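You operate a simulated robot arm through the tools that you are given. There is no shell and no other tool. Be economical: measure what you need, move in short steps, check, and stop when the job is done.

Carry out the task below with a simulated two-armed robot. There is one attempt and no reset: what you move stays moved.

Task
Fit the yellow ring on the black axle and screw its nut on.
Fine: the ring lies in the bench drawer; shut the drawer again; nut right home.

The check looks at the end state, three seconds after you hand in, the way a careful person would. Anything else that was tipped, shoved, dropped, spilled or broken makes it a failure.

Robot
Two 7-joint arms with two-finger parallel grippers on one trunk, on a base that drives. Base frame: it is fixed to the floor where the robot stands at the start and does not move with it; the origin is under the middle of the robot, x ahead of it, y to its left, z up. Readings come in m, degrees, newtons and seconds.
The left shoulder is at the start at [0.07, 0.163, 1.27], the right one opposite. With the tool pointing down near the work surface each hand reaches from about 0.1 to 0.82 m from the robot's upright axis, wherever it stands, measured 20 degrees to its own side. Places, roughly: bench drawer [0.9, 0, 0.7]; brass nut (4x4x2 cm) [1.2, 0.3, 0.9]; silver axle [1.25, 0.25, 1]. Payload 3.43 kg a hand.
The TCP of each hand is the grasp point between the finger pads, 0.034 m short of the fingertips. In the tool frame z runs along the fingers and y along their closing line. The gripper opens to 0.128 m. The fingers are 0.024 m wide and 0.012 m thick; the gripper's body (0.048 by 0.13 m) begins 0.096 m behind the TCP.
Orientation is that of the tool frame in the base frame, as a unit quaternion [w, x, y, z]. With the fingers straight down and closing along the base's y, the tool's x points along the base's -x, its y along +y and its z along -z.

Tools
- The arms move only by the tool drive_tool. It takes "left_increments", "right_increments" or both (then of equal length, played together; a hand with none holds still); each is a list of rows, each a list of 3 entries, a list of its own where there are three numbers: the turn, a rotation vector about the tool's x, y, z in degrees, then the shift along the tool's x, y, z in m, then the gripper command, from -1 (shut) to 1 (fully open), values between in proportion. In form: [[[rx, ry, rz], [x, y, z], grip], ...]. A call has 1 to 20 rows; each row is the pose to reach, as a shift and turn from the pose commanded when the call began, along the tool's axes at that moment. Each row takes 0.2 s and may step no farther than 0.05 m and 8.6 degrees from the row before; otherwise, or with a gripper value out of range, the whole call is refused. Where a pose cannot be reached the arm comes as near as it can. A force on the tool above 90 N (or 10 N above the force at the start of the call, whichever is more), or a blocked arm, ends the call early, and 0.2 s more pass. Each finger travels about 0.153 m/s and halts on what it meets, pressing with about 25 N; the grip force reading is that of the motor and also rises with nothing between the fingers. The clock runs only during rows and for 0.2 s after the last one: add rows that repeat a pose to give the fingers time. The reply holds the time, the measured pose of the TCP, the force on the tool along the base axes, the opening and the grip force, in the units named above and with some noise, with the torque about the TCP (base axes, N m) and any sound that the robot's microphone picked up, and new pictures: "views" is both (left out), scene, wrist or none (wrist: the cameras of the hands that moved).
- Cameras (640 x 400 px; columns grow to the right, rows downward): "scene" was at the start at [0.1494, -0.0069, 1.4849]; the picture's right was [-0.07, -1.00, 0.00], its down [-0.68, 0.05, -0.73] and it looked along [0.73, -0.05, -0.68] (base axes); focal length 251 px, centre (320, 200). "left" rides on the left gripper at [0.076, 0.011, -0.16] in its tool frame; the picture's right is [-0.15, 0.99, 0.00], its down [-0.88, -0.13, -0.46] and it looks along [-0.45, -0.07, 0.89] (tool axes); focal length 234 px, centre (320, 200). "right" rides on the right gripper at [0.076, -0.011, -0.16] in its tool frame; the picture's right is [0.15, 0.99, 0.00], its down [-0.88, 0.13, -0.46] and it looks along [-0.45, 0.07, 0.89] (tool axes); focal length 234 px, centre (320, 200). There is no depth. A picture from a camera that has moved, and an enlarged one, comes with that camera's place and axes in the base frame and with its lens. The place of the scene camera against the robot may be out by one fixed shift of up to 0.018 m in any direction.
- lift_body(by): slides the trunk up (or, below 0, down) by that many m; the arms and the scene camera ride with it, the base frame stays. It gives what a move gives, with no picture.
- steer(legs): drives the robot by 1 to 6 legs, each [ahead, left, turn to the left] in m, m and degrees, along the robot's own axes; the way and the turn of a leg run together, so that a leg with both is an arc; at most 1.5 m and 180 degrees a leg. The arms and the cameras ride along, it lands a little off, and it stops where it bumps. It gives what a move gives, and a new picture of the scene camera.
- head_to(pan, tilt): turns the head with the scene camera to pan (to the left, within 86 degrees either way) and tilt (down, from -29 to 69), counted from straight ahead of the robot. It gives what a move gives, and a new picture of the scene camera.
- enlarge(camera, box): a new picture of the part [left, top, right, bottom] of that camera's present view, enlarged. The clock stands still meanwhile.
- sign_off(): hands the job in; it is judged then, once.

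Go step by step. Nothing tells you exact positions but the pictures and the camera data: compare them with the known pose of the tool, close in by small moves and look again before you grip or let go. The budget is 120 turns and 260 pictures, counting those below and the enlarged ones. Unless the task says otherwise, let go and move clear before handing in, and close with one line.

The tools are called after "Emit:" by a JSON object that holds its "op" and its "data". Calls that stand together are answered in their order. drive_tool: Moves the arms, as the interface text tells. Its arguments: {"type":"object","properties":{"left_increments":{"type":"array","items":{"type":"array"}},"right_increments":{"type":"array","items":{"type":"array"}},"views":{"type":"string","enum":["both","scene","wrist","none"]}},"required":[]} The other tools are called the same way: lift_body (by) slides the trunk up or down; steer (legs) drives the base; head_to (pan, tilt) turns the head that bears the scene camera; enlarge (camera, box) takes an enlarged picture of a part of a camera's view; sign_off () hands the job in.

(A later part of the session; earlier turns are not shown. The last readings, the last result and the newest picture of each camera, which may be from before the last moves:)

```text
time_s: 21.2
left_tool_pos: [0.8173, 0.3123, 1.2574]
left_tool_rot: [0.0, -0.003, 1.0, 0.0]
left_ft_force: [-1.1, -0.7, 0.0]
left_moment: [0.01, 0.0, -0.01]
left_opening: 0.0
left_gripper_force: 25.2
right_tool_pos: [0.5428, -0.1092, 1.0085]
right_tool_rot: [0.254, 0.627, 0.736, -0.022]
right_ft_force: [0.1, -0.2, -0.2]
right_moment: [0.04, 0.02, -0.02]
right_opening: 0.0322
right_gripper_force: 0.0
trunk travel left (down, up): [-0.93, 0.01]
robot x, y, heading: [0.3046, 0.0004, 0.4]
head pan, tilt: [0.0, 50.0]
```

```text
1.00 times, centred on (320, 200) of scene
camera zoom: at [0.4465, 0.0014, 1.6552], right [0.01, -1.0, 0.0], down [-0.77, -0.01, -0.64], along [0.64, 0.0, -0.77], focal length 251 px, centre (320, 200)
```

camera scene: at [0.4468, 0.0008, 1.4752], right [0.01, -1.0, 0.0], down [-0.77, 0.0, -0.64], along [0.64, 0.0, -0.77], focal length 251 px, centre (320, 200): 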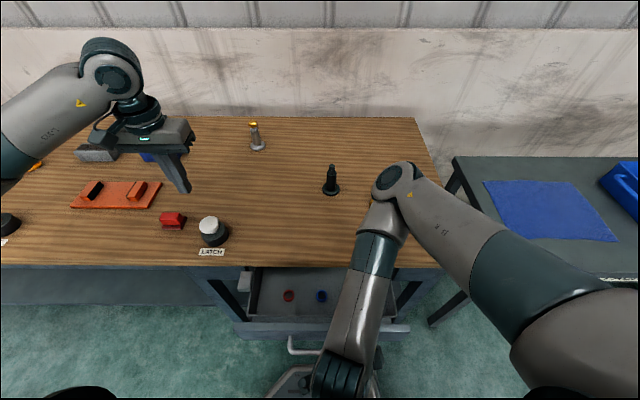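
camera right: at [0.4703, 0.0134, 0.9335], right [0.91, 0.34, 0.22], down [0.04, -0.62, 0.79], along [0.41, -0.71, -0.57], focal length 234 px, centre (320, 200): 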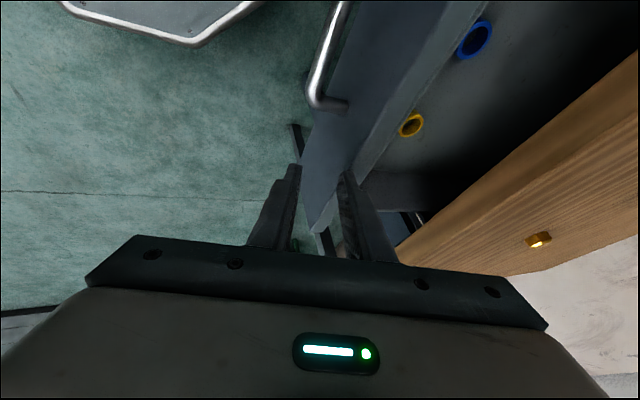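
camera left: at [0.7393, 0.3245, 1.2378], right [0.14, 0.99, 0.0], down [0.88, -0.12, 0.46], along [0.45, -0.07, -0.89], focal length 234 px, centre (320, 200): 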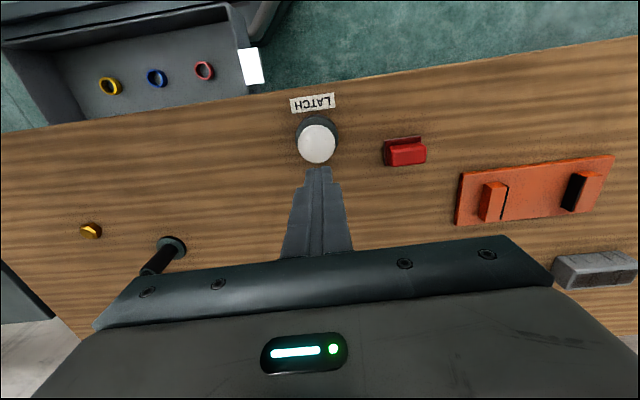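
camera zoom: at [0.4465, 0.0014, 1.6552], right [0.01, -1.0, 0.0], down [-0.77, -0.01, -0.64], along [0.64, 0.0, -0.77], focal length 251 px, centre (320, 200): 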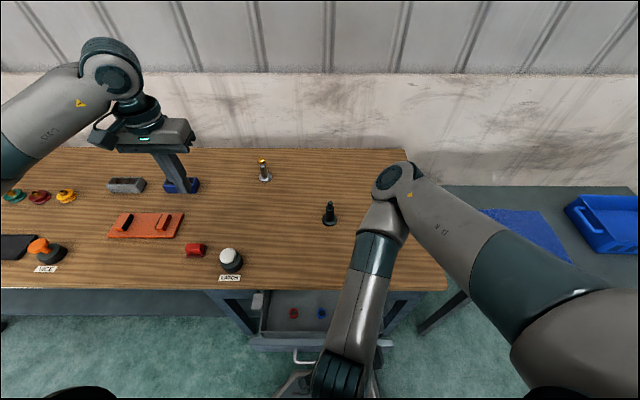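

Clear. Now I'll turn the right hand back to pointing straight down, closing along y, and move it out to the right.

Emit:
{"op": "drive_tool", "data": {"right_increments": [[[-0.25, 2.9, -7.2], [-0.0155, 0.0062, 0], -0.3], [[-0.5, 5.8, -14.4], [-0.031, 0.0124, 0], -0.3], [[-0.75, 8.7, -21.6], [-0.0465, 0.0186, 0], -0.3], [[-1, 11.6, -28.8], [-0.062, 0.0248, 0], -0.3], [[-1.25, 14.5, -36], [-0.0775, 0.031, 0], -0.3], [[-1.5, 17.4, -43.2], [-0.093, 0.037, 0], -0.3], [[-1.75, 20.3, -50.4], [-0.1085, 0.043, 0], -0.3], [[-2, 23.2, -57.6], [-0.124, 0.049, 0], -0.3], [[-2.3, 26.1, -64.8], [-0.1395, 0.056, 0], -0.3], [[-2.5, 29, -72], [-0.155, 0.062, 0], -0.3], [[-2.8, 32, -78.9], [-0.17, 0.068, -0.002], -0.3]]}}

```text
time_s: 23.6
left_tool_pos: [0.8153, 0.3123, 1.2589]
left_tool_rot: [-0.001, -0.003, 1.0, -0.001]
left_ft_force: [-0.6, -0.1, -0.4]
left_moment: [0.03, -0.05, -0.02]
left_opening: 0.0
left_gripper_force: 24.6
right_tool_pos: [0.6547, -0.2492, 1.0796]
right_tool_rot: [-0.001, 0.0, 1.0, 0.002]
right_ft_force: [0.0, -1.2, 0.0]
right_moment: [0.02, -0.01, -0.01]
right_opening: 0.0448
right_gripper_force: 0.0
right hand out of reach, approached as far as the arm can: row 1, 2, 3, 4, 5, 6, 7, 8, 9, 10, 11
trunk travel left (down, up): [-0.93, 0.01]
robot x, y, heading: [0.3033, 0.003, 0.4]
head pan, tilt: [0.0, 50.0]
camera scene: at [0.4452, 0.0005, 1.6553], right [0.01, -1.0, 0.0], down [-0.77, 0.0, -0.64], along [0.64, 0.0, -0.77], focal length 251 px, centre (320, 200)
camera right: at [0.5791, -0.2607, 1.2404], right [-0.15, 0.99, 0.0], down [0.88, 0.13, 0.45], along [0.45, 0.07, -0.89], focal length 234 px, centre (320, 200)
```

scene: 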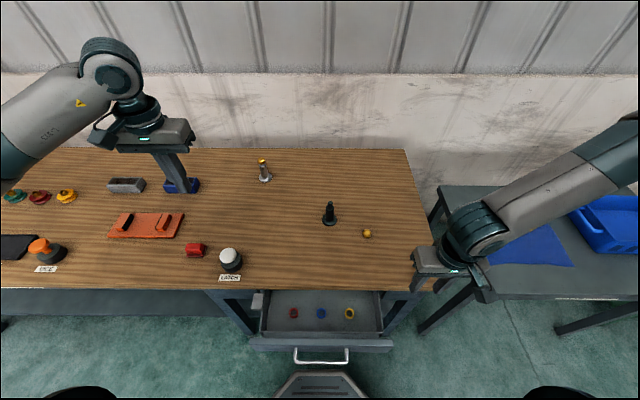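
right: 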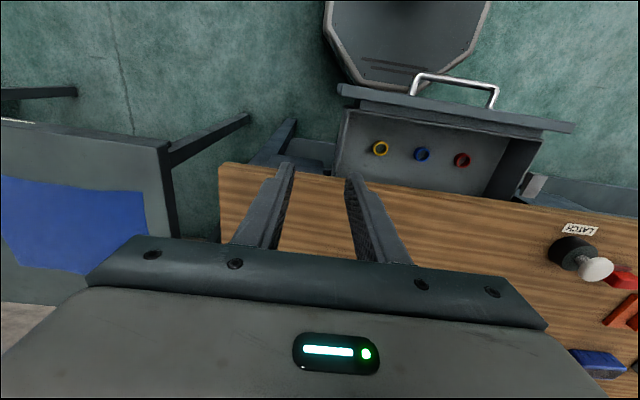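

The drawer is still open enough. The yellow ring is at about (0.698, -0.101), z≈0.70. I'll approach with the hand tilted 15° so its body stays clear of the bench edge, and stop above to look.

Emit:
{"op": "drive_tool", "data": {"right_increments": [[[0, -3, 0], [-0.003, 0.025, 0.033], -0.06], [[0, -6, 0], [-0.006, 0.05, 0.067], -0.06], [[0, -9, 0], [-0.009, 0.075, 0.1], -0.06], [[0, -12, 0], [-0.012, 0.1, 0.133], -0.06], [[0, -15, 0], [-0.015, 0.125, 0.167], -0.06], [[0, -15, 0], [-0.015, 0.148, 0.2], -0.06], [[0, -15, 0], [-0.015, 0.148, 0.2], -0.06]]}}

Emit:
{"op": "enlarge", "data": {"camera": "right", "box": [220, 50, 460, 250]}}

```text
time_s: 25.2
left_tool_pos: [0.8161, 0.3117, 1.2585]
left_tool_rot: [0.0, -0.004, 1.0, -0.001]
left_ft_force: [0.5, -0.3, 0.0]
left_moment: [0.02, 0.02, 0.02]
left_opening: 0.0
left_gripper_force: 25.3
right_tool_pos: [0.6676, -0.1002, 0.8821]
right_tool_rot: [0.13, 0.0, 0.991, 0.001]
right_ft_force: [-0.2, -1.0, 0.4]
right_moment: [-0.01, -0.04, -0.01]
right_opening: 0.0605
right_gripper_force: 0.0
trunk travel left (down, up): [-0.93, 0.01]
robot x, y, heading: [0.3032, 0.002, 0.5]
head pan, tilt: [0.0, 50.0]
camera scene: at [0.4464, 0.0008, 1.6553], right [0.01, -1.0, 0.0], down [-0.77, 0.0, -0.64], along [0.64, 0.0, -0.77], focal length 251 px, centre (320, 200)
camera right: at [0.553, -0.1119, 1.0174], right [-0.14, 0.99, -0.04], down [0.73, 0.13, 0.67], along [0.67, 0.07, -0.74], focal length 234 px, centre (320, 200)
```

scene: 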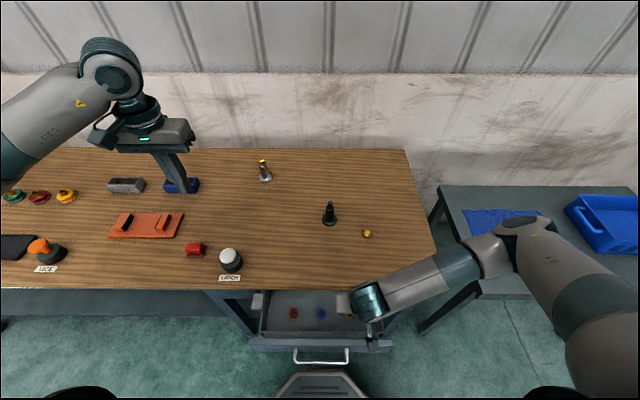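
right: 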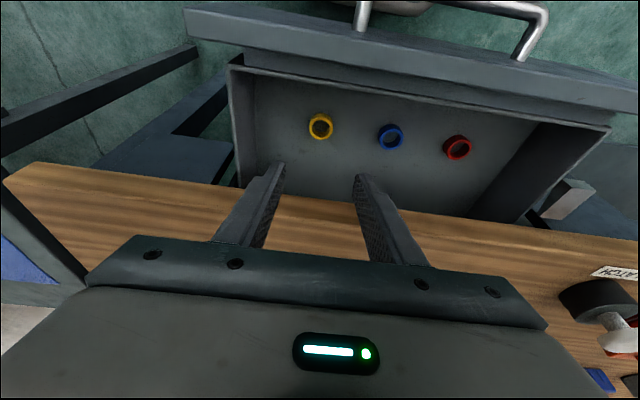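

```text
2.00 times, centred on (340, 150) of right
camera zoom: at [0.553, -0.1119, 1.0174], right [-0.14, 0.99, -0.04], down [0.73, 0.13, 0.67], along [0.67, 0.07, -0.74], focal length 468 px, centre (280, 300)
```

zoom: 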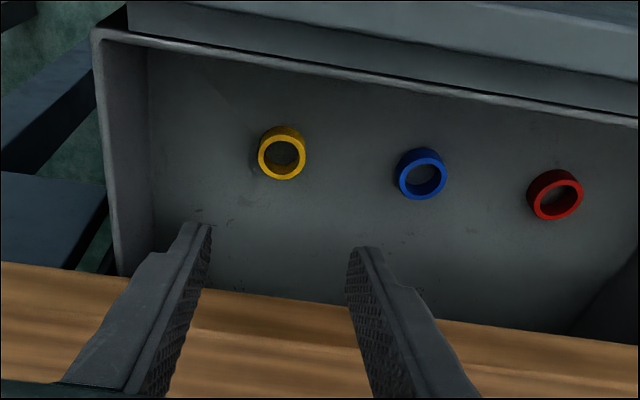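

The ring top is at z≈0.706, centred at (0.699, -0.101). I'll go down until the fingertips are just above the drawer floor, checking before I close.

Emit:
{"op": "drive_tool", "data": {"right_increments": [[[0, 0, 0], [0.006, -0.001, 0.04], -0.06], [[0, 0, 0], [0.012, -0.001, 0.08], -0.06], [[0, 0, 0], [0.0168, -0.001, 0.12], -0.06], [[0, 0, 0], [0.0168, -0.001, 0.135], -0.06], [[0, 0, 0], [0.0168, -0.001, 0.145], -0.06]]}}

Emit:
{"op": "enlarge", "data": {"camera": "right", "box": [220, 80, 420, 260]}}

```text
time_s: 26.4
left_tool_pos: [0.8162, 0.3118, 1.2583]
left_tool_rot: [0.0, -0.003, 1.0, 0.0]
left_ft_force: [0.0, 0.3, 1.0]
left_moment: [-0.01, 0.01, 0.0]
left_opening: 0.0001
left_gripper_force: 24.4
right_tool_pos: [0.6895, -0.1017, 0.7383]
right_tool_rot: [0.132, 0.0, 0.991, 0.001]
right_ft_force: [0.1, -0.3, 0.0]
right_moment: [-0.01, -0.01, 0.02]
right_opening: 0.0603
right_gripper_force: 0.0
trunk travel left (down, up): [-0.93, 0.01]
robot x, y, heading: [0.3059, -0.0005, 0.5]
head pan, tilt: [0.0, 50.0]
camera scene: at [0.4464, 0.0011, 1.6553], right [0.01, -1.0, 0.0], down [-0.77, 0.0, -0.64], along [0.64, 0.0, -0.77], focal length 251 px, centre (320, 200)
camera right: at [0.5752, -0.1135, 0.8727], right [-0.14, 0.99, -0.04], down [0.73, 0.13, 0.67], along [0.67, 0.07, -0.74], focal length 234 px, centre (320, 200)
```

scene: 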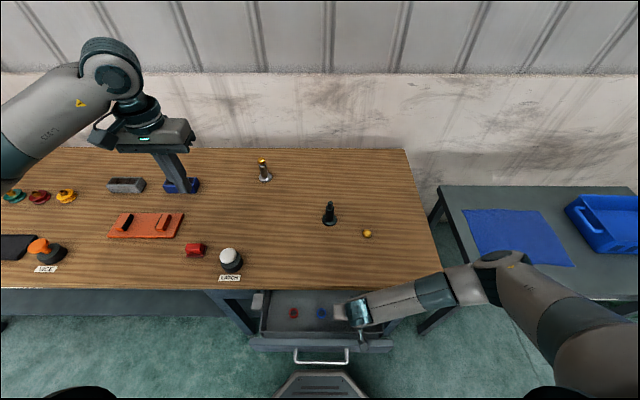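
right: 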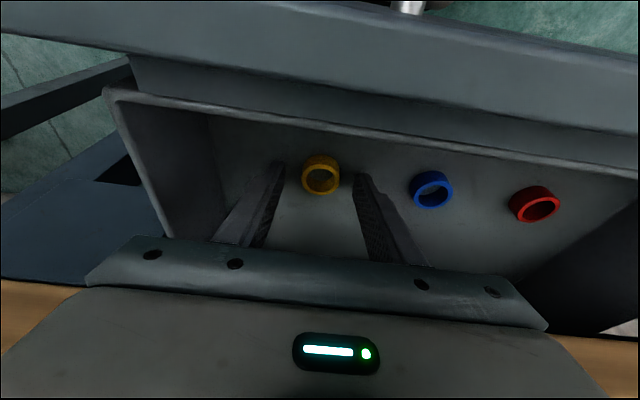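

```text
2.22 times, centred on (320, 170) of right
camera zoom: at [0.5752, -0.1135, 0.8727], right [-0.14, 0.99, -0.04], down [0.73, 0.13, 0.67], along [0.67, 0.07, -0.74], focal length 520 px, centre (320, 267)
```

zoom: 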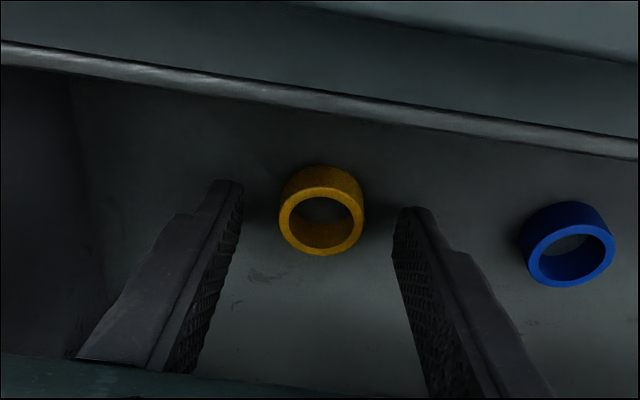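

The ring sits between the fingertips. I'll go down 8 mm more and close.

Emit:
{"op": "drive_tool", "data": {"right_increments": [[[0, 0, 0], [-0.001, 0, 0.008], -0.06], [[0, 0, 0], [-0.001, 0, 0.008], -1], [[0, 0, 0], [-0.001, 0, 0.008], -1], [[0, 0, 0], [-0.001, 0, 0.008], -1]], "views": "wrist"}}

```text
time_s: 27.4
left_tool_pos: [0.812, 0.3115, 1.2598]
left_tool_rot: [0.002, -0.004, 1.0, 0.0]
left_ft_force: [-0.7, -0.2, -0.4]
left_moment: [0.01, 0.0, 0.0]
left_opening: 0.0002
left_gripper_force: 24.6
right_tool_pos: [0.6932, -0.1023, 0.7338]
right_tool_rot: [0.134, 0.001, 0.991, 0.001]
right_ft_force: [0.8, -13.4, 61.1]
right_moment: [-0.7, 0.12, 0.17]
right_opening: 0.0309
right_gripper_force: 24.8
trunk travel left (down, up): [-0.93, 0.01]
robot x, y, heading: [0.3053, 0.0018, 0.4]
head pan, tilt: [0.0, 50.0]
camera right: at [0.5776, -0.1141, 0.8679], right [-0.14, 0.99, -0.04], down [0.73, 0.13, 0.67], along [0.67, 0.07, -0.74], focal length 234 px, centre (320, 200)
```

right: 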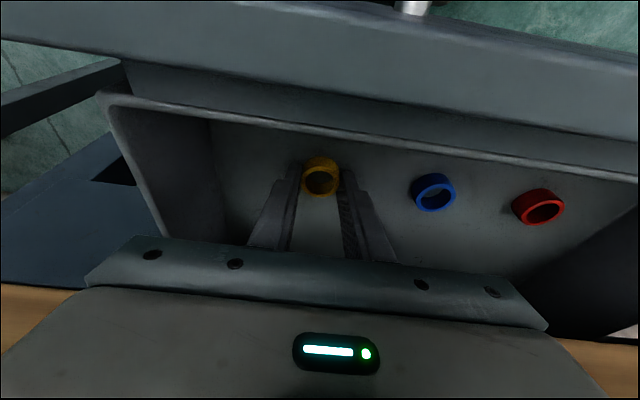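

The fingertips touched the drawer floor (61 N up) and the ring is held at 31 mm. I'll ease up a little and check the grip.

Emit:
{"op": "drive_tool", "data": {"right_increments": [[[0, 0, 0], [0, 0, -0.008], -1], [[0, 0, 0], [0.005, 0, -0.03], -1]], "views": "none"}}

Emit:
{"op": "enlarge", "data": {"camera": "right", "box": [240, 100, 400, 260]}}

```text
time_s: 28.1
left_tool_pos: [0.8158, 0.3129, 1.2574]
left_tool_rot: [-0.001, -0.003, 1.0, 0.001]
left_ft_force: [0.0, -0.3, 0.1]
left_moment: [0.03, 0.0, 0.0]
left_opening: 0.0
left_gripper_force: 25.3
right_tool_pos: [0.679, -0.1026, 0.7562]
right_tool_rot: [0.13, -0.001, 0.991, 0.001]
right_ft_force: [-0.1, -0.5, 0.6]
right_moment: [0.01, -0.02, -0.02]
right_opening: 0.0304
right_gripper_force: 25.1
trunk travel left (down, up): [-0.93, 0.01]
robot x, y, heading: [0.3031, -0.002, 0.3]
head pan, tilt: [0.0, 50.0]
```

```text
2.50 times, centred on (320, 180) of right
camera zoom: at [0.5642, -0.1136, 0.8919], right [-0.14, 0.99, -0.04], down [0.73, 0.13, 0.67], along [0.66, 0.07, -0.74], focal length 585 px, centre (320, 250)
```

zoom: 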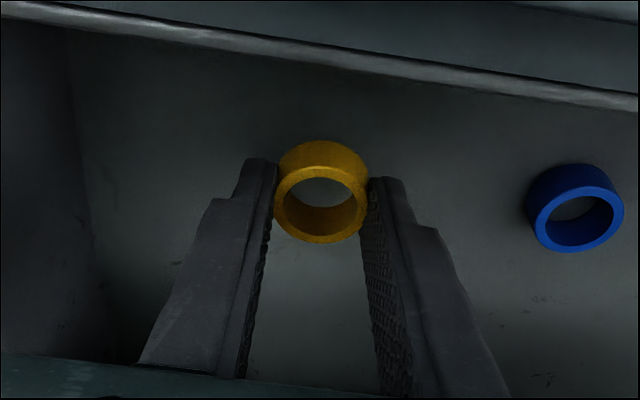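

The ring is held squarely at the fingertips. I'll lift it straight up out of the drawer and carry it towards the axle.

Emit:
{"op": "drive_tool", "data": {"right_increments": [[[0, 0, 0], [-0.012, 0, -0.045], -1], [[0, 0, 0], [-0.024, 0, -0.09], -1], [[0, 0, 0], [-0.036, 0, -0.135], -1], [[0, 0, 0], [-0.048, 0, -0.18], -1], [[0, 0, 0], [-0.06, 0, -0.225], -1], [[0, 0, 0], [-0.069, 0, -0.258], -1], [[0, 0, 0], [-0.112, 0.007, -0.247], -1], [[0, 0, 0], [-0.154, 0.014, -0.236], -1], [[0, 0, 0], [-0.196, 0.021, -0.225], -1], [[0, 0, 0], [-0.238, 0.028, -0.213], -1], [[0, 0, 0], [-0.28, 0.035, -0.202], -1], [[0, 0, 0], [-0.32, 0.042, -0.191], -1]]}}

Emit:
{"op": "enlarge", "data": {"camera": "right", "box": [220, 80, 460, 280]}}

```text
time_s: 30.6
left_tool_pos: [0.8169, 0.3131, 1.2583]
left_tool_rot: [-0.001, -0.004, 1.0, -0.001]
left_ft_force: [-0.4, 0.6, -0.3]
left_moment: [-0.03, 0.02, 0.01]
left_opening: 0.0001
left_gripper_force: 25.1
right_tool_pos: [0.9411, -0.0628, 1.0266]
right_tool_rot: [0.131, 0.001, 0.991, 0.0]
right_ft_force: [0.7, -0.2, -0.4]
right_moment: [-0.02, 0.01, -0.01]
right_opening: 0.0301
right_gripper_force: 25.2
trunk travel left (down, up): [-0.93, 0.01]
robot x, y, heading: [0.3002, -0.0001, 0.4]
head pan, tilt: [0.0, 50.0]
camera scene: at [0.4474, 0.0024, 1.6551], right [0.01, -1.0, 0.0], down [-0.77, -0.01, -0.64], along [0.64, 0.0, -0.77], focal length 251 px, centre (320, 200)
camera right: at [0.8268, -0.0735, 1.1613], right [-0.14, 0.99, -0.04], down [0.73, 0.13, 0.67], along [0.67, 0.07, -0.74], focal length 234 px, centre (320, 200)
```

scene: 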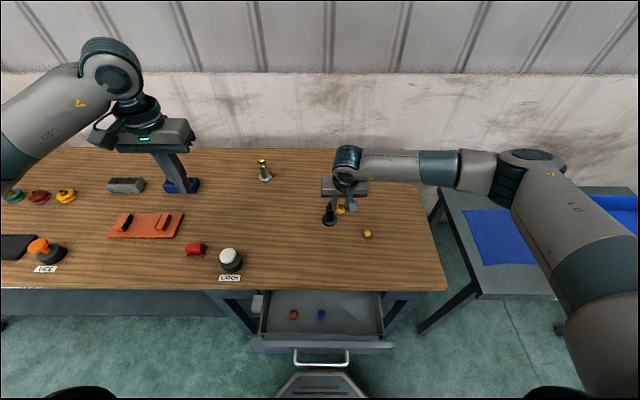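
right: 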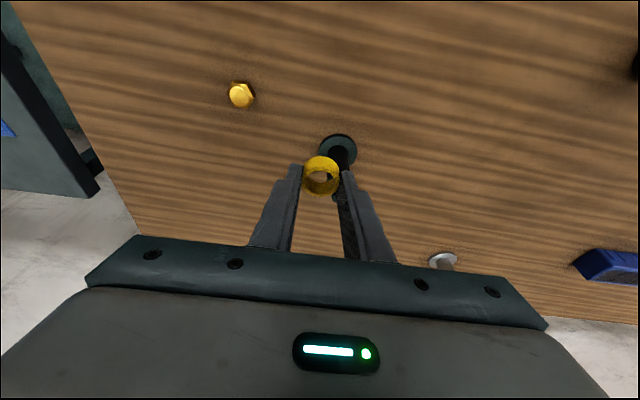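

```text
2.00 times, centred on (340, 180) of right
camera zoom: at [0.8268, -0.0735, 1.1613], right [-0.14, 0.99, -0.04], down [0.73, 0.13, 0.67], along [0.67, 0.07, -0.74], focal length 468 px, centre (280, 240)
```

zoom: 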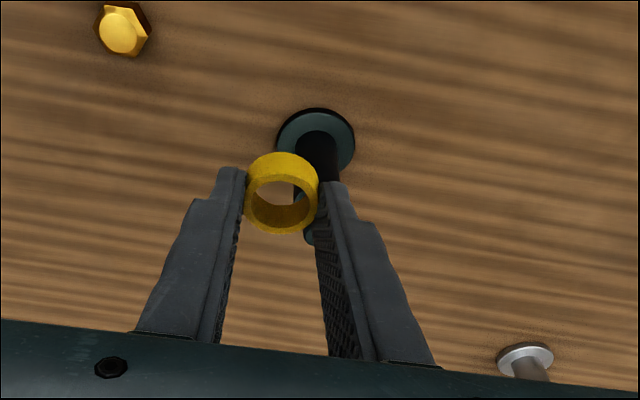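

The axle comes out at about (1.011, -0.033) with its top at z≈0.94, and the ring centre is about 8 mm ahead of the TCP. I'll move the ring to just above the axle top and compare.

Emit:
{"op": "drive_tool", "data": {"right_increments": [[[0, 0, 0], [-0.03, 0.014, 0.008], -1], [[0, 0, 0], [-0.06, 0.028, 0.016], -1], [[0, 0, 0], [-0.052, 0.028, 0.045], -1]]}}

Emit:
{"op": "enlarge", "data": {"camera": "right", "box": [240, 100, 400, 260]}}

Emit:
{"op": "enlarge", "data": {"camera": "scene", "box": [280, 150, 400, 240]}}

Emit:
{"op": "enlarge", "data": {"camera": "left", "box": [0, 80, 260, 300]}}

```text
time_s: 31.4
left_tool_pos: [0.8159, 0.3119, 1.2583]
left_tool_rot: [0.001, -0.003, 1.0, 0.001]
left_ft_force: [0.1, -0.7, 0.3]
left_moment: [0.01, 0.01, 0.0]
left_opening: 0.0001
left_gripper_force: 25.1
right_tool_pos: [1.0026, -0.0333, 0.9978]
right_tool_rot: [0.131, 0.0, 0.991, 0.0]
right_ft_force: [0.2, -0.7, 0.2]
right_moment: [-0.01, -0.02, 0.01]
right_opening: 0.0305
right_gripper_force: 24.8
trunk travel left (down, up): [-0.93, 0.01]
robot x, y, heading: [0.3037, -0.0017, 0.4]
head pan, tilt: [0.0, 50.0]
camera scene: at [0.4462, 0.0002, 1.6553], right [0.01, -1.0, 0.0], down [-0.77, 0.0, -0.64], along [0.64, 0.0, -0.77], focal length 251 px, centre (320, 200)
camera right: at [0.8872, -0.0452, 1.1326], right [-0.14, 0.99, -0.04], down [0.73, 0.13, 0.67], along [0.67, 0.07, -0.74], focal length 234 px, centre (320, 200)
```

scene: 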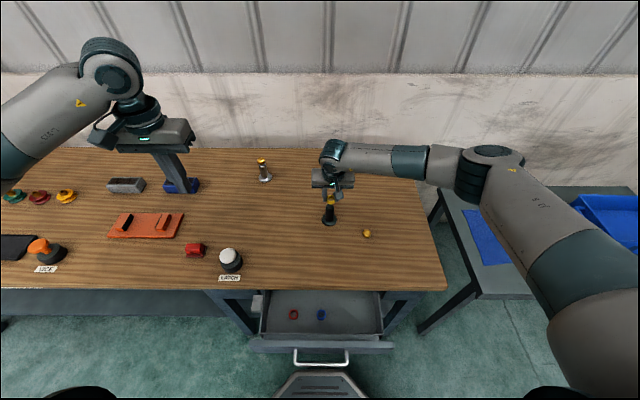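
right: 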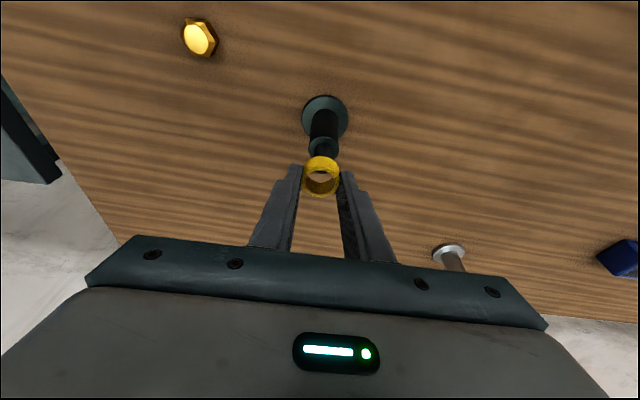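

```text
2.50 times, centred on (320, 180) of right
camera zoom: at [0.8872, -0.0452, 1.1326], right [-0.14, 0.99, -0.04], down [0.73, 0.13, 0.67], along [0.67, 0.07, -0.74], focal length 585 px, centre (320, 250)
```

zoom: 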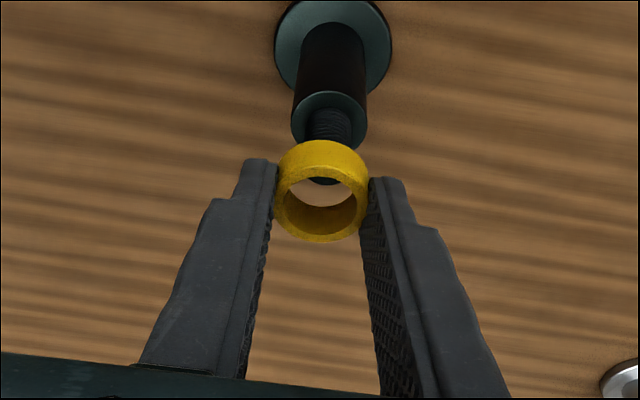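

```text
4.44 times, centred on (340, 195) of scene
camera zoom: at [0.4462, 0.0002, 1.6553], right [0.01, -1.0, 0.0], down [-0.77, 0.0, -0.64], along [0.64, 0.0, -0.77], focal length 1115 px, centre (231, 222)
```

zoom: 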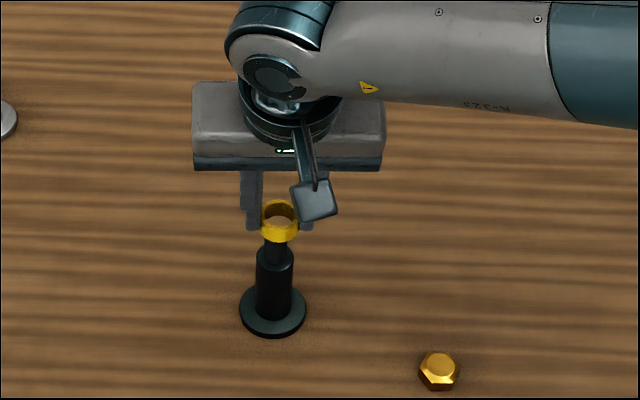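

```text
1.82 times, centred on (130, 190) of left
camera zoom: at [0.7403, 0.3215, 1.4181], right [0.14, 0.99, 0.0], down [0.88, -0.12, 0.46], along [0.45, -0.06, -0.89], focal length 426 px, centre (666, 218)
```

zoom: 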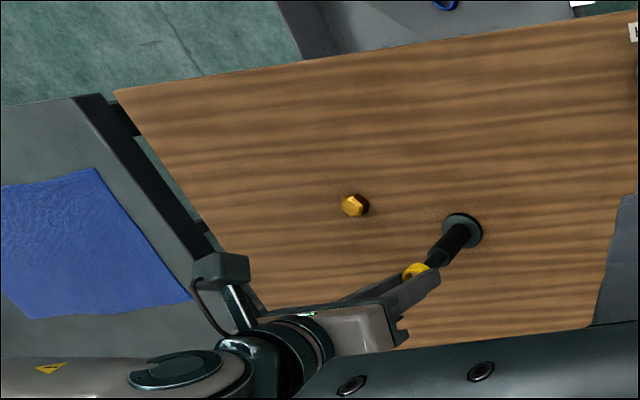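

Left–right alignment looks good to about 1–2 mm. I'll zoom in with the left camera to check fore–aft.

Emit:
{"op": "enlarge", "data": {"camera": "left", "box": [140, 150, 220, 220]}}

```text
5.71 times, centred on (180, 185) of left
camera zoom: at [0.7403, 0.3215, 1.4181], right [0.14, 0.99, 0.0], down [0.88, -0.12, 0.46], along [0.45, -0.06, -0.89], focal length 1338 px, centre (1120, 286)
```

zoom: 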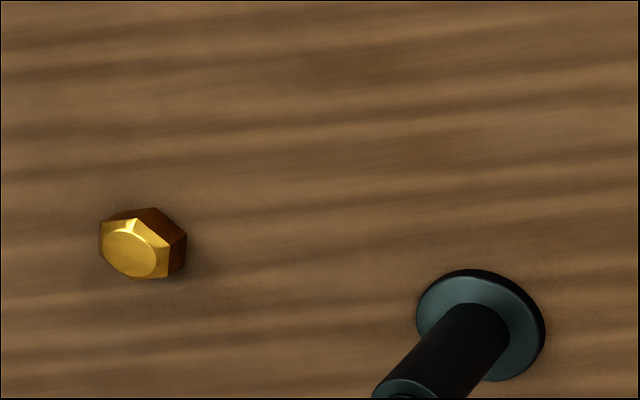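

Emit:
{"op": "enlarge", "data": {"camera": "left", "box": [150, 190, 230, 240]}}

```text
8.00 times, centred on (190, 215) of left
camera zoom: at [0.7403, 0.3215, 1.4181], right [0.14, 0.99, 0.0], down [0.88, -0.12, 0.46], along [0.45, -0.06, -0.89], focal length 1873 px, centre (1360, 80)
```

zoom: 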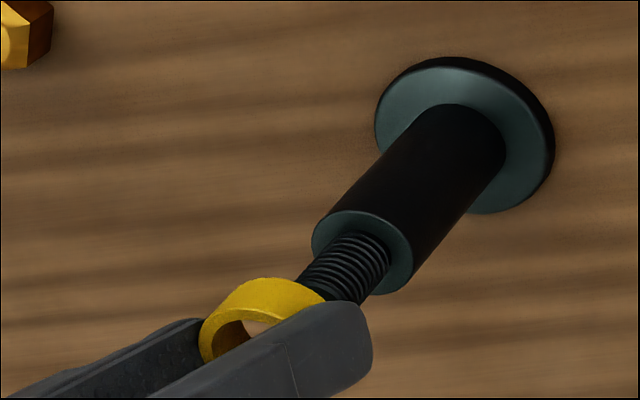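

Combining the two wrist views, the axle axis is at (1.0083, -0.0316) with its shoulder at z≈0.918. The ring fits the threaded stub and is about 3 mm short in x. I'll correct that, go down a little and recheck.

Emit:
{"op": "drive_tool", "data": {"right_increments": [[[0, 0, 0], [-0.003, 0.0012, 0.001], -1], [[0, 0, 0], [-0.0003, 0.0012, 0.0104], -1], [[0, 0, 0], [-0.0003, 0.0012, 0.0104], -1]], "views": "none"}}

Emit:
{"op": "enlarge", "data": {"camera": "right", "box": [270, 110, 370, 210]}}

Emit:
{"op": "enlarge", "data": {"camera": "left", "box": [150, 190, 230, 240]}}

Emit:
{"op": "enlarge", "data": {"camera": "scene", "box": [300, 180, 360, 230]}}

```text
time_s: 32.2
left_tool_pos: [0.8168, 0.3128, 1.2597]
left_tool_rot: [0.0, -0.003, 1.0, 0.0]
left_ft_force: [-0.1, -0.3, -0.1]
left_moment: [0.02, 0.04, -0.02]
left_opening: 0.0
left_gripper_force: 24.7
right_tool_pos: [1.0045, -0.0325, 0.9869]
right_tool_rot: [0.131, -0.001, 0.991, 0.001]
right_ft_force: [-0.2, 0.7, 0.0]
right_moment: [-0.01, 0.01, -0.01]
right_opening: 0.0304
right_gripper_force: 25.2
trunk travel left (down, up): [-0.93, 0.01]
robot x, y, heading: [0.3022, 0.0004, 0.2]
head pan, tilt: [0.0, 50.0]
```

```text
4.00 times, centred on (320, 160) of right
camera zoom: at [0.89, -0.0435, 1.122], right [-0.14, 0.99, -0.04], down [0.73, 0.13, 0.67], along [0.67, 0.07, -0.74], focal length 937 px, centre (320, 360)
```

zoom: 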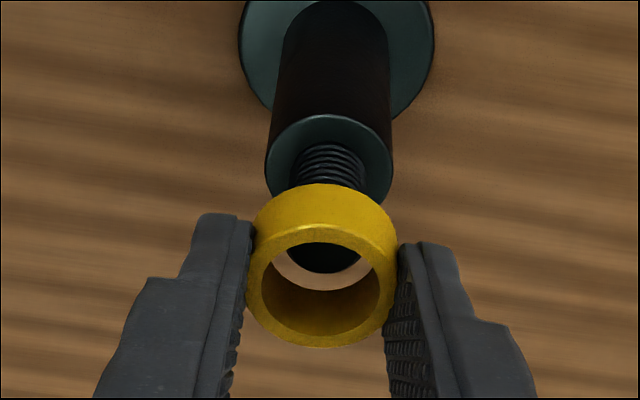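

```text
8.00 times, centred on (190, 215) of left
camera zoom: at [0.7403, 0.3222, 1.4179], right [0.14, 0.99, 0.0], down [0.88, -0.12, 0.46], along [0.45, -0.06, -0.89], focal length 1873 px, centre (1360, 80)
```

zoom: 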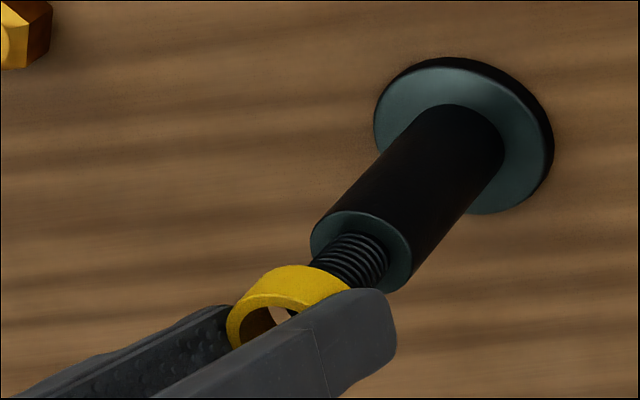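

```text
8.00 times, centred on (330, 205) of scene
camera zoom: at [0.4461, 0.001, 1.6553], right [0.01, -1.0, 0.0], down [-0.77, 0.0, -0.64], along [0.64, 0.0, -0.77], focal length 2008 px, centre (240, 160)
```

zoom: 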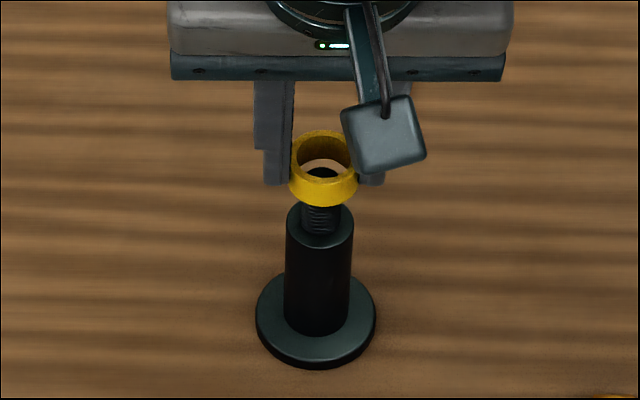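

All three views now agree to about 1 mm, and the stub tip shows inside the ring hole. I'll lower straight down in small steps.

Emit:
{"op": "drive_tool", "data": {"right_increments": [[[0, 0, 0], [0.0013, 0, 0.0048], -1], [[0, 0, 0], [0.0026, 0, 0.0097], -1], [[0, 0, 0], [0.0039, 0, 0.0145], -1], [[0, 0, 0], [0.0052, 0, 0.0193], -1]], "views": "none"}}

Emit:
{"op": "enlarge", "data": {"camera": "right", "box": [270, 110, 370, 210]}}

Emit:
{"op": "enlarge", "data": {"camera": "left", "box": [150, 190, 230, 240]}}

```text
time_s: 33.2
left_tool_pos: [0.816, 0.312, 1.2585]
left_tool_rot: [0.0, -0.003, 1.0, 0.0]
left_ft_force: [0.0, 0.0, 0.3]
left_moment: [0.01, 0.02, -0.01]
left_opening: 0.0001
left_gripper_force: 24.5
right_tool_pos: [1.0059, -0.0319, 0.9659]
right_tool_rot: [0.131, 0.0, 0.991, 0.0]
right_ft_force: [-0.4, 0.7, -0.4]
right_moment: [-0.01, 0.0, -0.02]
right_opening: 0.0302
right_gripper_force: 25.3
trunk travel left (down, up): [-0.93, 0.01]
robot x, y, heading: [0.3031, 0.0056, 0.1]
head pan, tilt: [0.0, 50.0]
```

```text
4.00 times, centred on (320, 160) of right
camera zoom: at [0.8905, -0.0427, 1.1012], right [-0.14, 0.99, -0.04], down [0.73, 0.13, 0.67], along [0.67, 0.07, -0.74], focal length 937 px, centre (320, 360)
```

zoom: 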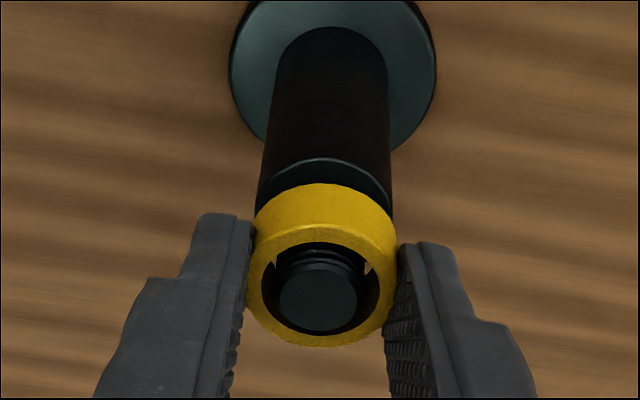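

```text
8.00 times, centred on (190, 215) of left
camera zoom: at [0.7406, 0.3224, 1.4177], right [0.14, 0.99, 0.0], down [0.88, -0.12, 0.46], along [0.45, -0.06, -0.89], focal length 1873 px, centre (1360, 80)
```

zoom: 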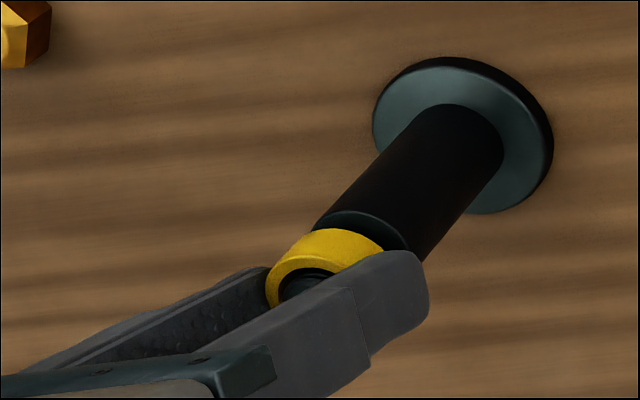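

The ring is round the stub and concentric. I'll lower it on to the shoulder.

Emit:
{"op": "drive_tool", "data": {"right_increments": [[[0, 0, 0], [0.0013, 0, 0.0048], -1], [[0, 0, 0], [0.0022, 0, 0.0082], -1], [[0, 0, 0], [0.003, 0, 0.0111], -1], [[0, 0, 0], [0.0036, 0, 0.0135], -1]], "views": "none"}}

Emit:
{"op": "enlarge", "data": {"camera": "right", "box": [270, 110, 370, 210]}}

```text
time_s: 34.2
left_tool_pos: [0.8145, 0.3124, 1.2606]
left_tool_rot: [0.001, -0.004, 1.0, 0.0]
left_ft_force: [-1.3, -0.4, 0.4]
left_moment: [0.02, -0.02, 0.01]
left_opening: 0.0
left_gripper_force: 24.9
right_tool_pos: [1.0048, -0.0322, 0.9553]
right_tool_rot: [0.133, 0.002, 0.991, 0.001]
right_ft_force: [-0.1, -0.7, 17.6]
right_moment: [-0.05, -0.18, -0.02]
right_opening: 0.0304
right_gripper_force: 25.2
trunk travel left (down, up): [-0.93, 0.01]
robot x, y, heading: [0.3026, 0.0025, 0.3]
head pan, tilt: [0.0, 50.0]
```

```text
4.00 times, centred on (320, 160) of right
camera zoom: at [0.8895, -0.0431, 1.0895], right [-0.14, 0.99, -0.04], down [0.73, 0.13, 0.67], along [0.67, 0.07, -0.74], focal length 937 px, centre (320, 360)
```

zoom: 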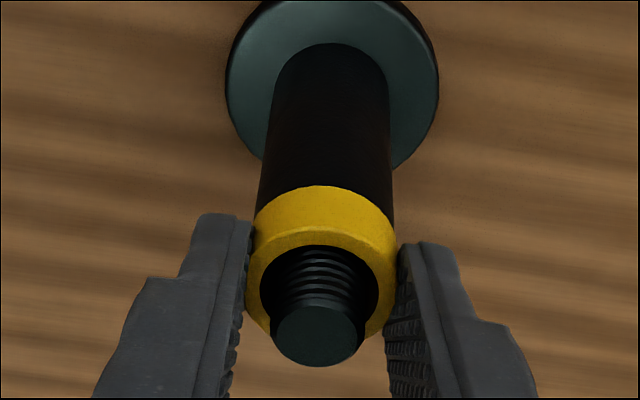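

The ring is seated on the shoulder (18 N). I'll open, rise clear, straighten the hand and go over the nut.

Emit:
{"op": "drive_tool", "data": {"right_increments": [[[0, 0, 0], [0, 0, 0], 0.0], [[0, 0, 0], [0, 0, 0], 0.0], [[0, 0, 0], [-0.009, 0, -0.034], 0.0], [[0, 0, 0], [-0.018, 0, -0.068], 0.0], [[0, 0, 0], [-0.0272, 0, -0.1014], 0.0], [[0, 4, 0], [-0.009, -0.035, -0.087], 0.0], [[0, 8, 0], [0.01, -0.07, -0.073], 0.0], [[0, 12, 0], [0.028, -0.105, -0.058], 0.0], [[0, 15, 0], [0.0473, -0.14, -0.0438], 0.0], [[0, 15, 0], [0.0473, -0.14, -0.0438], 0.0]]}}

Emit:
{"op": "enlarge", "data": {"camera": "right", "box": [240, 90, 400, 210]}}

Emit:
{"op": "enlarge", "data": {"camera": "scene", "box": [290, 180, 410, 260]}}

```text
time_s: 36.5
left_tool_pos: [0.8147, 0.3126, 1.2585]
left_tool_rot: [-0.001, -0.004, 1.0, 0.0]
left_ft_force: [-0.5, -0.7, 0.1]
left_moment: [-0.01, 0.01, 0.02]
left_opening: 0.0001
left_gripper_force: 24.9
right_tool_pos: [0.9454, -0.1737, 0.9832]
right_tool_rot: [0.0, -0.001, 1.0, 0.001]
right_ft_force: [0.2, 0.8, -0.8]
right_moment: [0.01, 0.01, 0.0]
right_opening: 0.0641
right_gripper_force: 0.1
trunk travel left (down, up): [-0.93, 0.01]
robot x, y, heading: [0.3001, 0.0003, 0.5]
head pan, tilt: [0.0, 50.0]
camera scene: at [0.4465, 0.0017, 1.6552], right [0.01, -1.0, 0.0], down [-0.77, -0.01, -0.64], along [0.64, 0.0, -0.77], focal length 251 px, centre (320, 200)
camera right: at [0.8699, -0.1841, 1.1431], right [-0.15, 0.99, 0.0], down [0.88, 0.13, 0.46], along [0.45, 0.07, -0.89], focal length 234 px, centre (320, 200)
```

scene: 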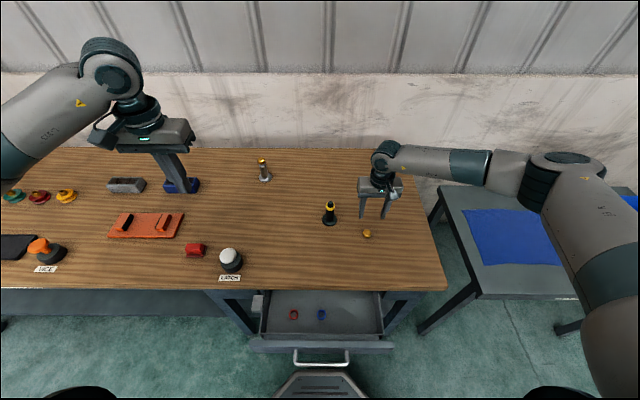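
right: 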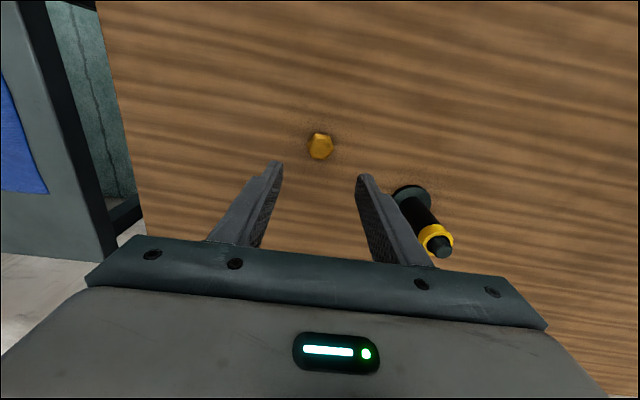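

```text
3.33 times, centred on (320, 150) of right
camera zoom: at [0.8699, -0.1841, 1.1431], right [-0.15, 0.99, 0.0], down [0.88, 0.13, 0.46], along [0.45, 0.07, -0.89], focal length 781 px, centre (320, 367)
```

zoom: 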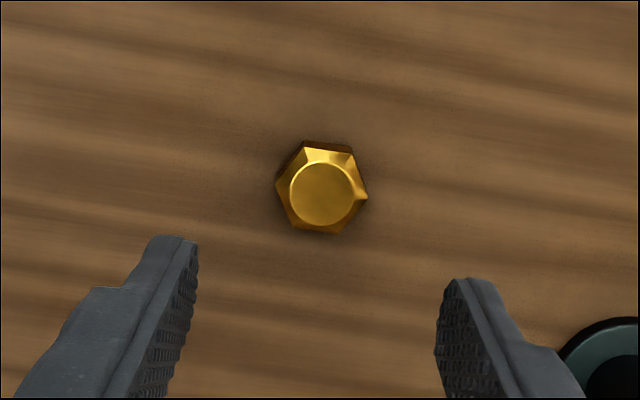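

```text
5.00 times, centred on (350, 220) of scene
camera zoom: at [0.4465, 0.0017, 1.6552], right [0.01, -1.0, 0.0], down [-0.77, -0.01, -0.64], along [0.64, 0.0, -0.77], focal length 1255 px, centre (170, 100)
```

zoom: 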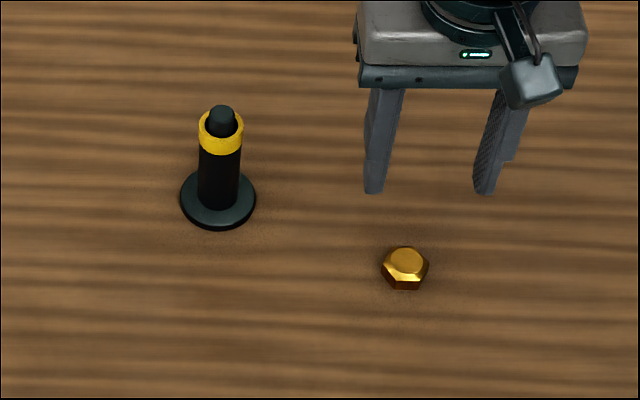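

The ring sits well on the shoulder. The nut is at (0.944, -0.172) with its top at z≈0.858 and its corners along ±y, so I turn the hand 30° to meet two flats and go down part way.

Emit:
{"op": "drive_tool", "data": {"right_increments": [[[0, 0, -8], [0, 0.001, 0.0], 0.0], [[0, 0, -16], [0.001, 0.002, 0.02], 0.0], [[0, 0, -24], [0.0014, 0.002, 0.04], 0.0], [[0, 0, -30], [0.0014, 0.002, 0.06], 0.0], [[0, 0, -30], [0.0014, 0.002, 0.06], -0.1]], "views": "none"}}

Emit:
{"op": "enlarge", "data": {"camera": "right", "box": [240, 100, 400, 220]}}

```text
time_s: 37.6
left_tool_pos: [0.817, 0.3137, 1.2577]
left_tool_rot: [0.0, -0.002, 1.0, 0.0]
left_ft_force: [-0.2, 0.0, -0.4]
left_moment: [-0.01, -0.02, 0.0]
left_opening: 0.0001
left_gripper_force: 24.8
right_tool_pos: [0.9463, -0.1716, 0.9212]
right_tool_rot: [0.0, -0.26, 0.966, 0.0]
right_ft_force: [-0.2, -0.2, -0.2]
right_moment: [0.01, -0.02, -0.02]
right_opening: 0.0576
right_gripper_force: 0.2
trunk travel left (down, up): [-0.93, 0.01]
robot x, y, heading: [0.2978, 0.0026, 0.5]
head pan, tilt: [0.0, 50.0]
```

```text
3.33 times, centred on (320, 160) of right
camera zoom: at [0.8861, -0.2185, 1.0812], right [-0.62, 0.78, 0.0], down [0.7, 0.55, 0.46], along [0.36, 0.28, -0.89], focal length 781 px, centre (320, 333)
```

zoom: 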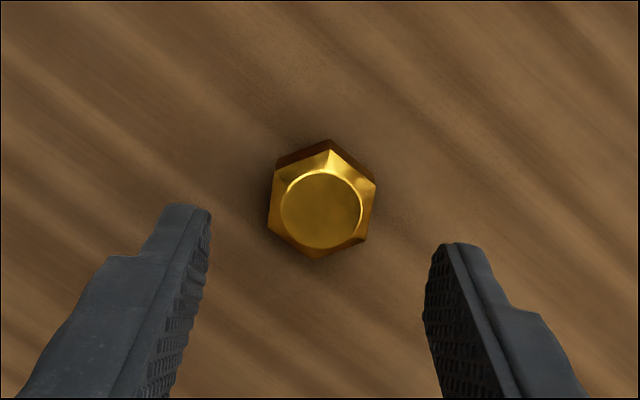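

The flats are aligned with the pads. I'll shift 4.5 mm in tool x, go down to z≈0.877 and close on the upper part of the nut.

Emit:
{"op": "drive_tool", "data": {"right_increments": [[[0, 0, 0], [0.0045, 0, 0.02], -0.1], [[0, 0, 0], [0.0045, 0, 0.038], -0.1], [[0, 0, 0], [0.0045, 0, 0.0445], -0.1], [[0, 0, 0], [0.0045, 0, 0.0445], -0.4], [[0, 0, 0], [0.0045, 0, 0.0445], -1], [[0, 0, 0], [0.0045, 0, 0.0445], -1]], "views": "none"}}

Emit:
{"op": "enlarge", "data": {"camera": "right", "box": [240, 100, 400, 220]}}

```text
time_s: 39.0
left_tool_pos: [0.817, 0.3128, 1.2579]
left_tool_rot: [0.0, -0.004, 1.0, 0.0]
left_ft_force: [-0.4, -0.6, -0.2]
left_moment: [-0.02, -0.01, 0.01]
left_opening: 0.0
left_gripper_force: 24.9
right_tool_pos: [0.9423, -0.1718, 0.877]
right_tool_rot: [0.0, -0.259, 0.966, 0.0]
right_ft_force: [-0.3, 0.3, 0.8]
right_moment: [0.02, 0.03, -0.03]
right_opening: 0.032
right_gripper_force: 25.2
trunk travel left (down, up): [-0.93, 0.01]
robot x, y, heading: [0.3008, 0.0036, 0.4]
head pan, tilt: [0.0, 50.0]
```

```text
3.33 times, centred on (320, 160) of right
camera zoom: at [0.8822, -0.2198, 1.0374], right [-0.62, 0.78, 0.0], down [0.7, 0.55, 0.46], along [0.36, 0.28, -0.89], focal length 781 px, centre (320, 333)
```

zoom: 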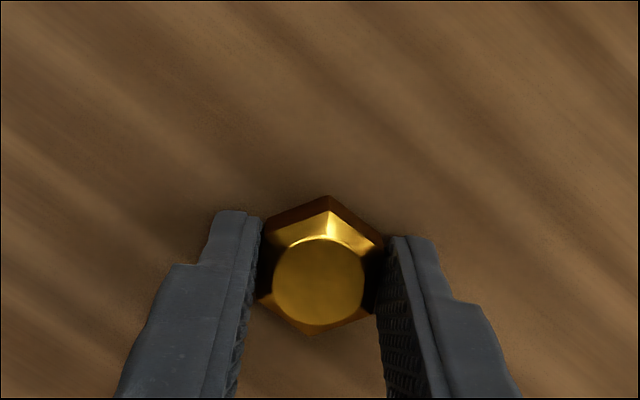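

The nut is held across its flats. I'll lift it and carry it over the axle.

Emit:
{"op": "drive_tool", "data": {"right_increments": [[[0, 0, 0], [0, 0, -0.045], -1], [[0, 0, 0], [0, 0, -0.09], -1], [[0, 0, 0], [0, 0, -0.13], -1], [[0, 0, 0], [-0.032, 0.022, -0.13], -1], [[0, 0, 0], [-0.064, 0.044, -0.13], -1], [[0, 0, 0], [-0.095, 0.066, -0.13], -1], [[0, 0, 0], [-0.127, 0.088, -0.13], -1], [[0, 0, 0], [-0.127, 0.088, -0.13], -1]], "views": "scene"}}

Emit:
{"op": "enlarge", "data": {"camera": "right", "box": [240, 80, 400, 240]}}

Emit:
{"op": "enlarge", "data": {"camera": "left", "box": [140, 190, 240, 255]}}

```text
time_s: 40.9
left_tool_pos: [0.8173, 0.3127, 1.2582]
left_tool_rot: [0.0, -0.004, 1.0, 0.001]
left_ft_force: [-0.8, -0.5, -0.7]
left_moment: [0.03, -0.01, -0.02]
left_opening: 0.0
left_gripper_force: 25.2
right_tool_pos: [1.0086, -0.0321, 1.0064]
right_tool_rot: [0.0, -0.259, 0.966, 0.001]
right_ft_force: [0.2, -1.0, -1.1]
right_moment: [0.0, 0.02, -0.01]
right_opening: 0.0319
right_gripper_force: 25.1
trunk travel left (down, up): [-0.93, 0.01]
robot x, y, heading: [0.3032, 0.0007, 0.3]
head pan, tilt: [0.0, 50.0]
camera scene: at [0.4466, 0.0006, 1.6552], right [0.01, -1.0, 0.0], down [-0.77, 0.0, -0.64], along [0.64, 0.0, -0.77], focal length 251 px, centre (320, 200)
```

scene: 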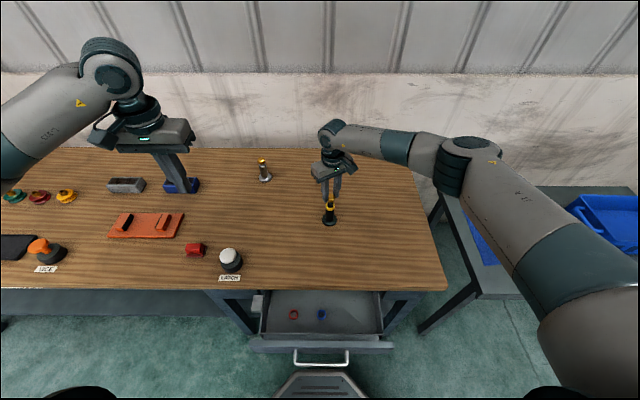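

```text
2.50 times, centred on (320, 160) of right
camera zoom: at [0.9488, -0.0801, 1.1662], right [-0.62, 0.78, 0.0], down [0.7, 0.55, 0.46], along [0.36, 0.28, -0.89], focal length 585 px, centre (320, 300)
```

zoom: 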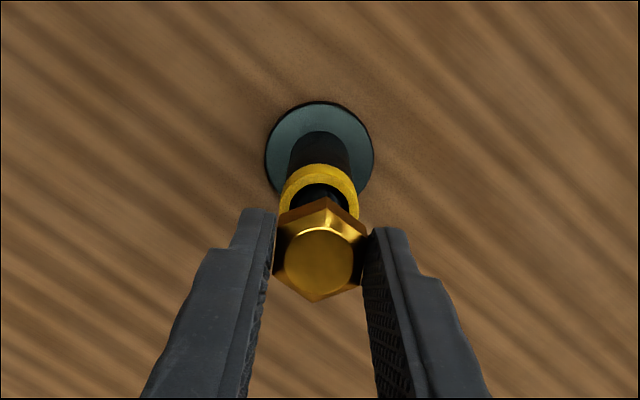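

```text
6.15 times, centred on (190, 222) of left
camera zoom: at [0.7406, 0.3219, 1.4179], right [0.14, 0.99, 0.0], down [0.88, -0.12, 0.46], along [0.45, -0.06, -0.89], focal length 1441 px, centre (1120, 62)
```

zoom: 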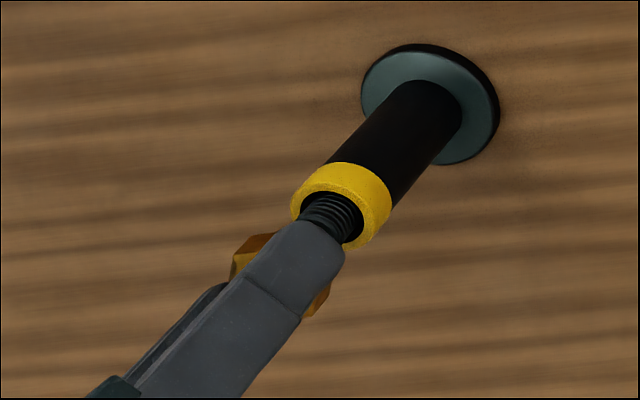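

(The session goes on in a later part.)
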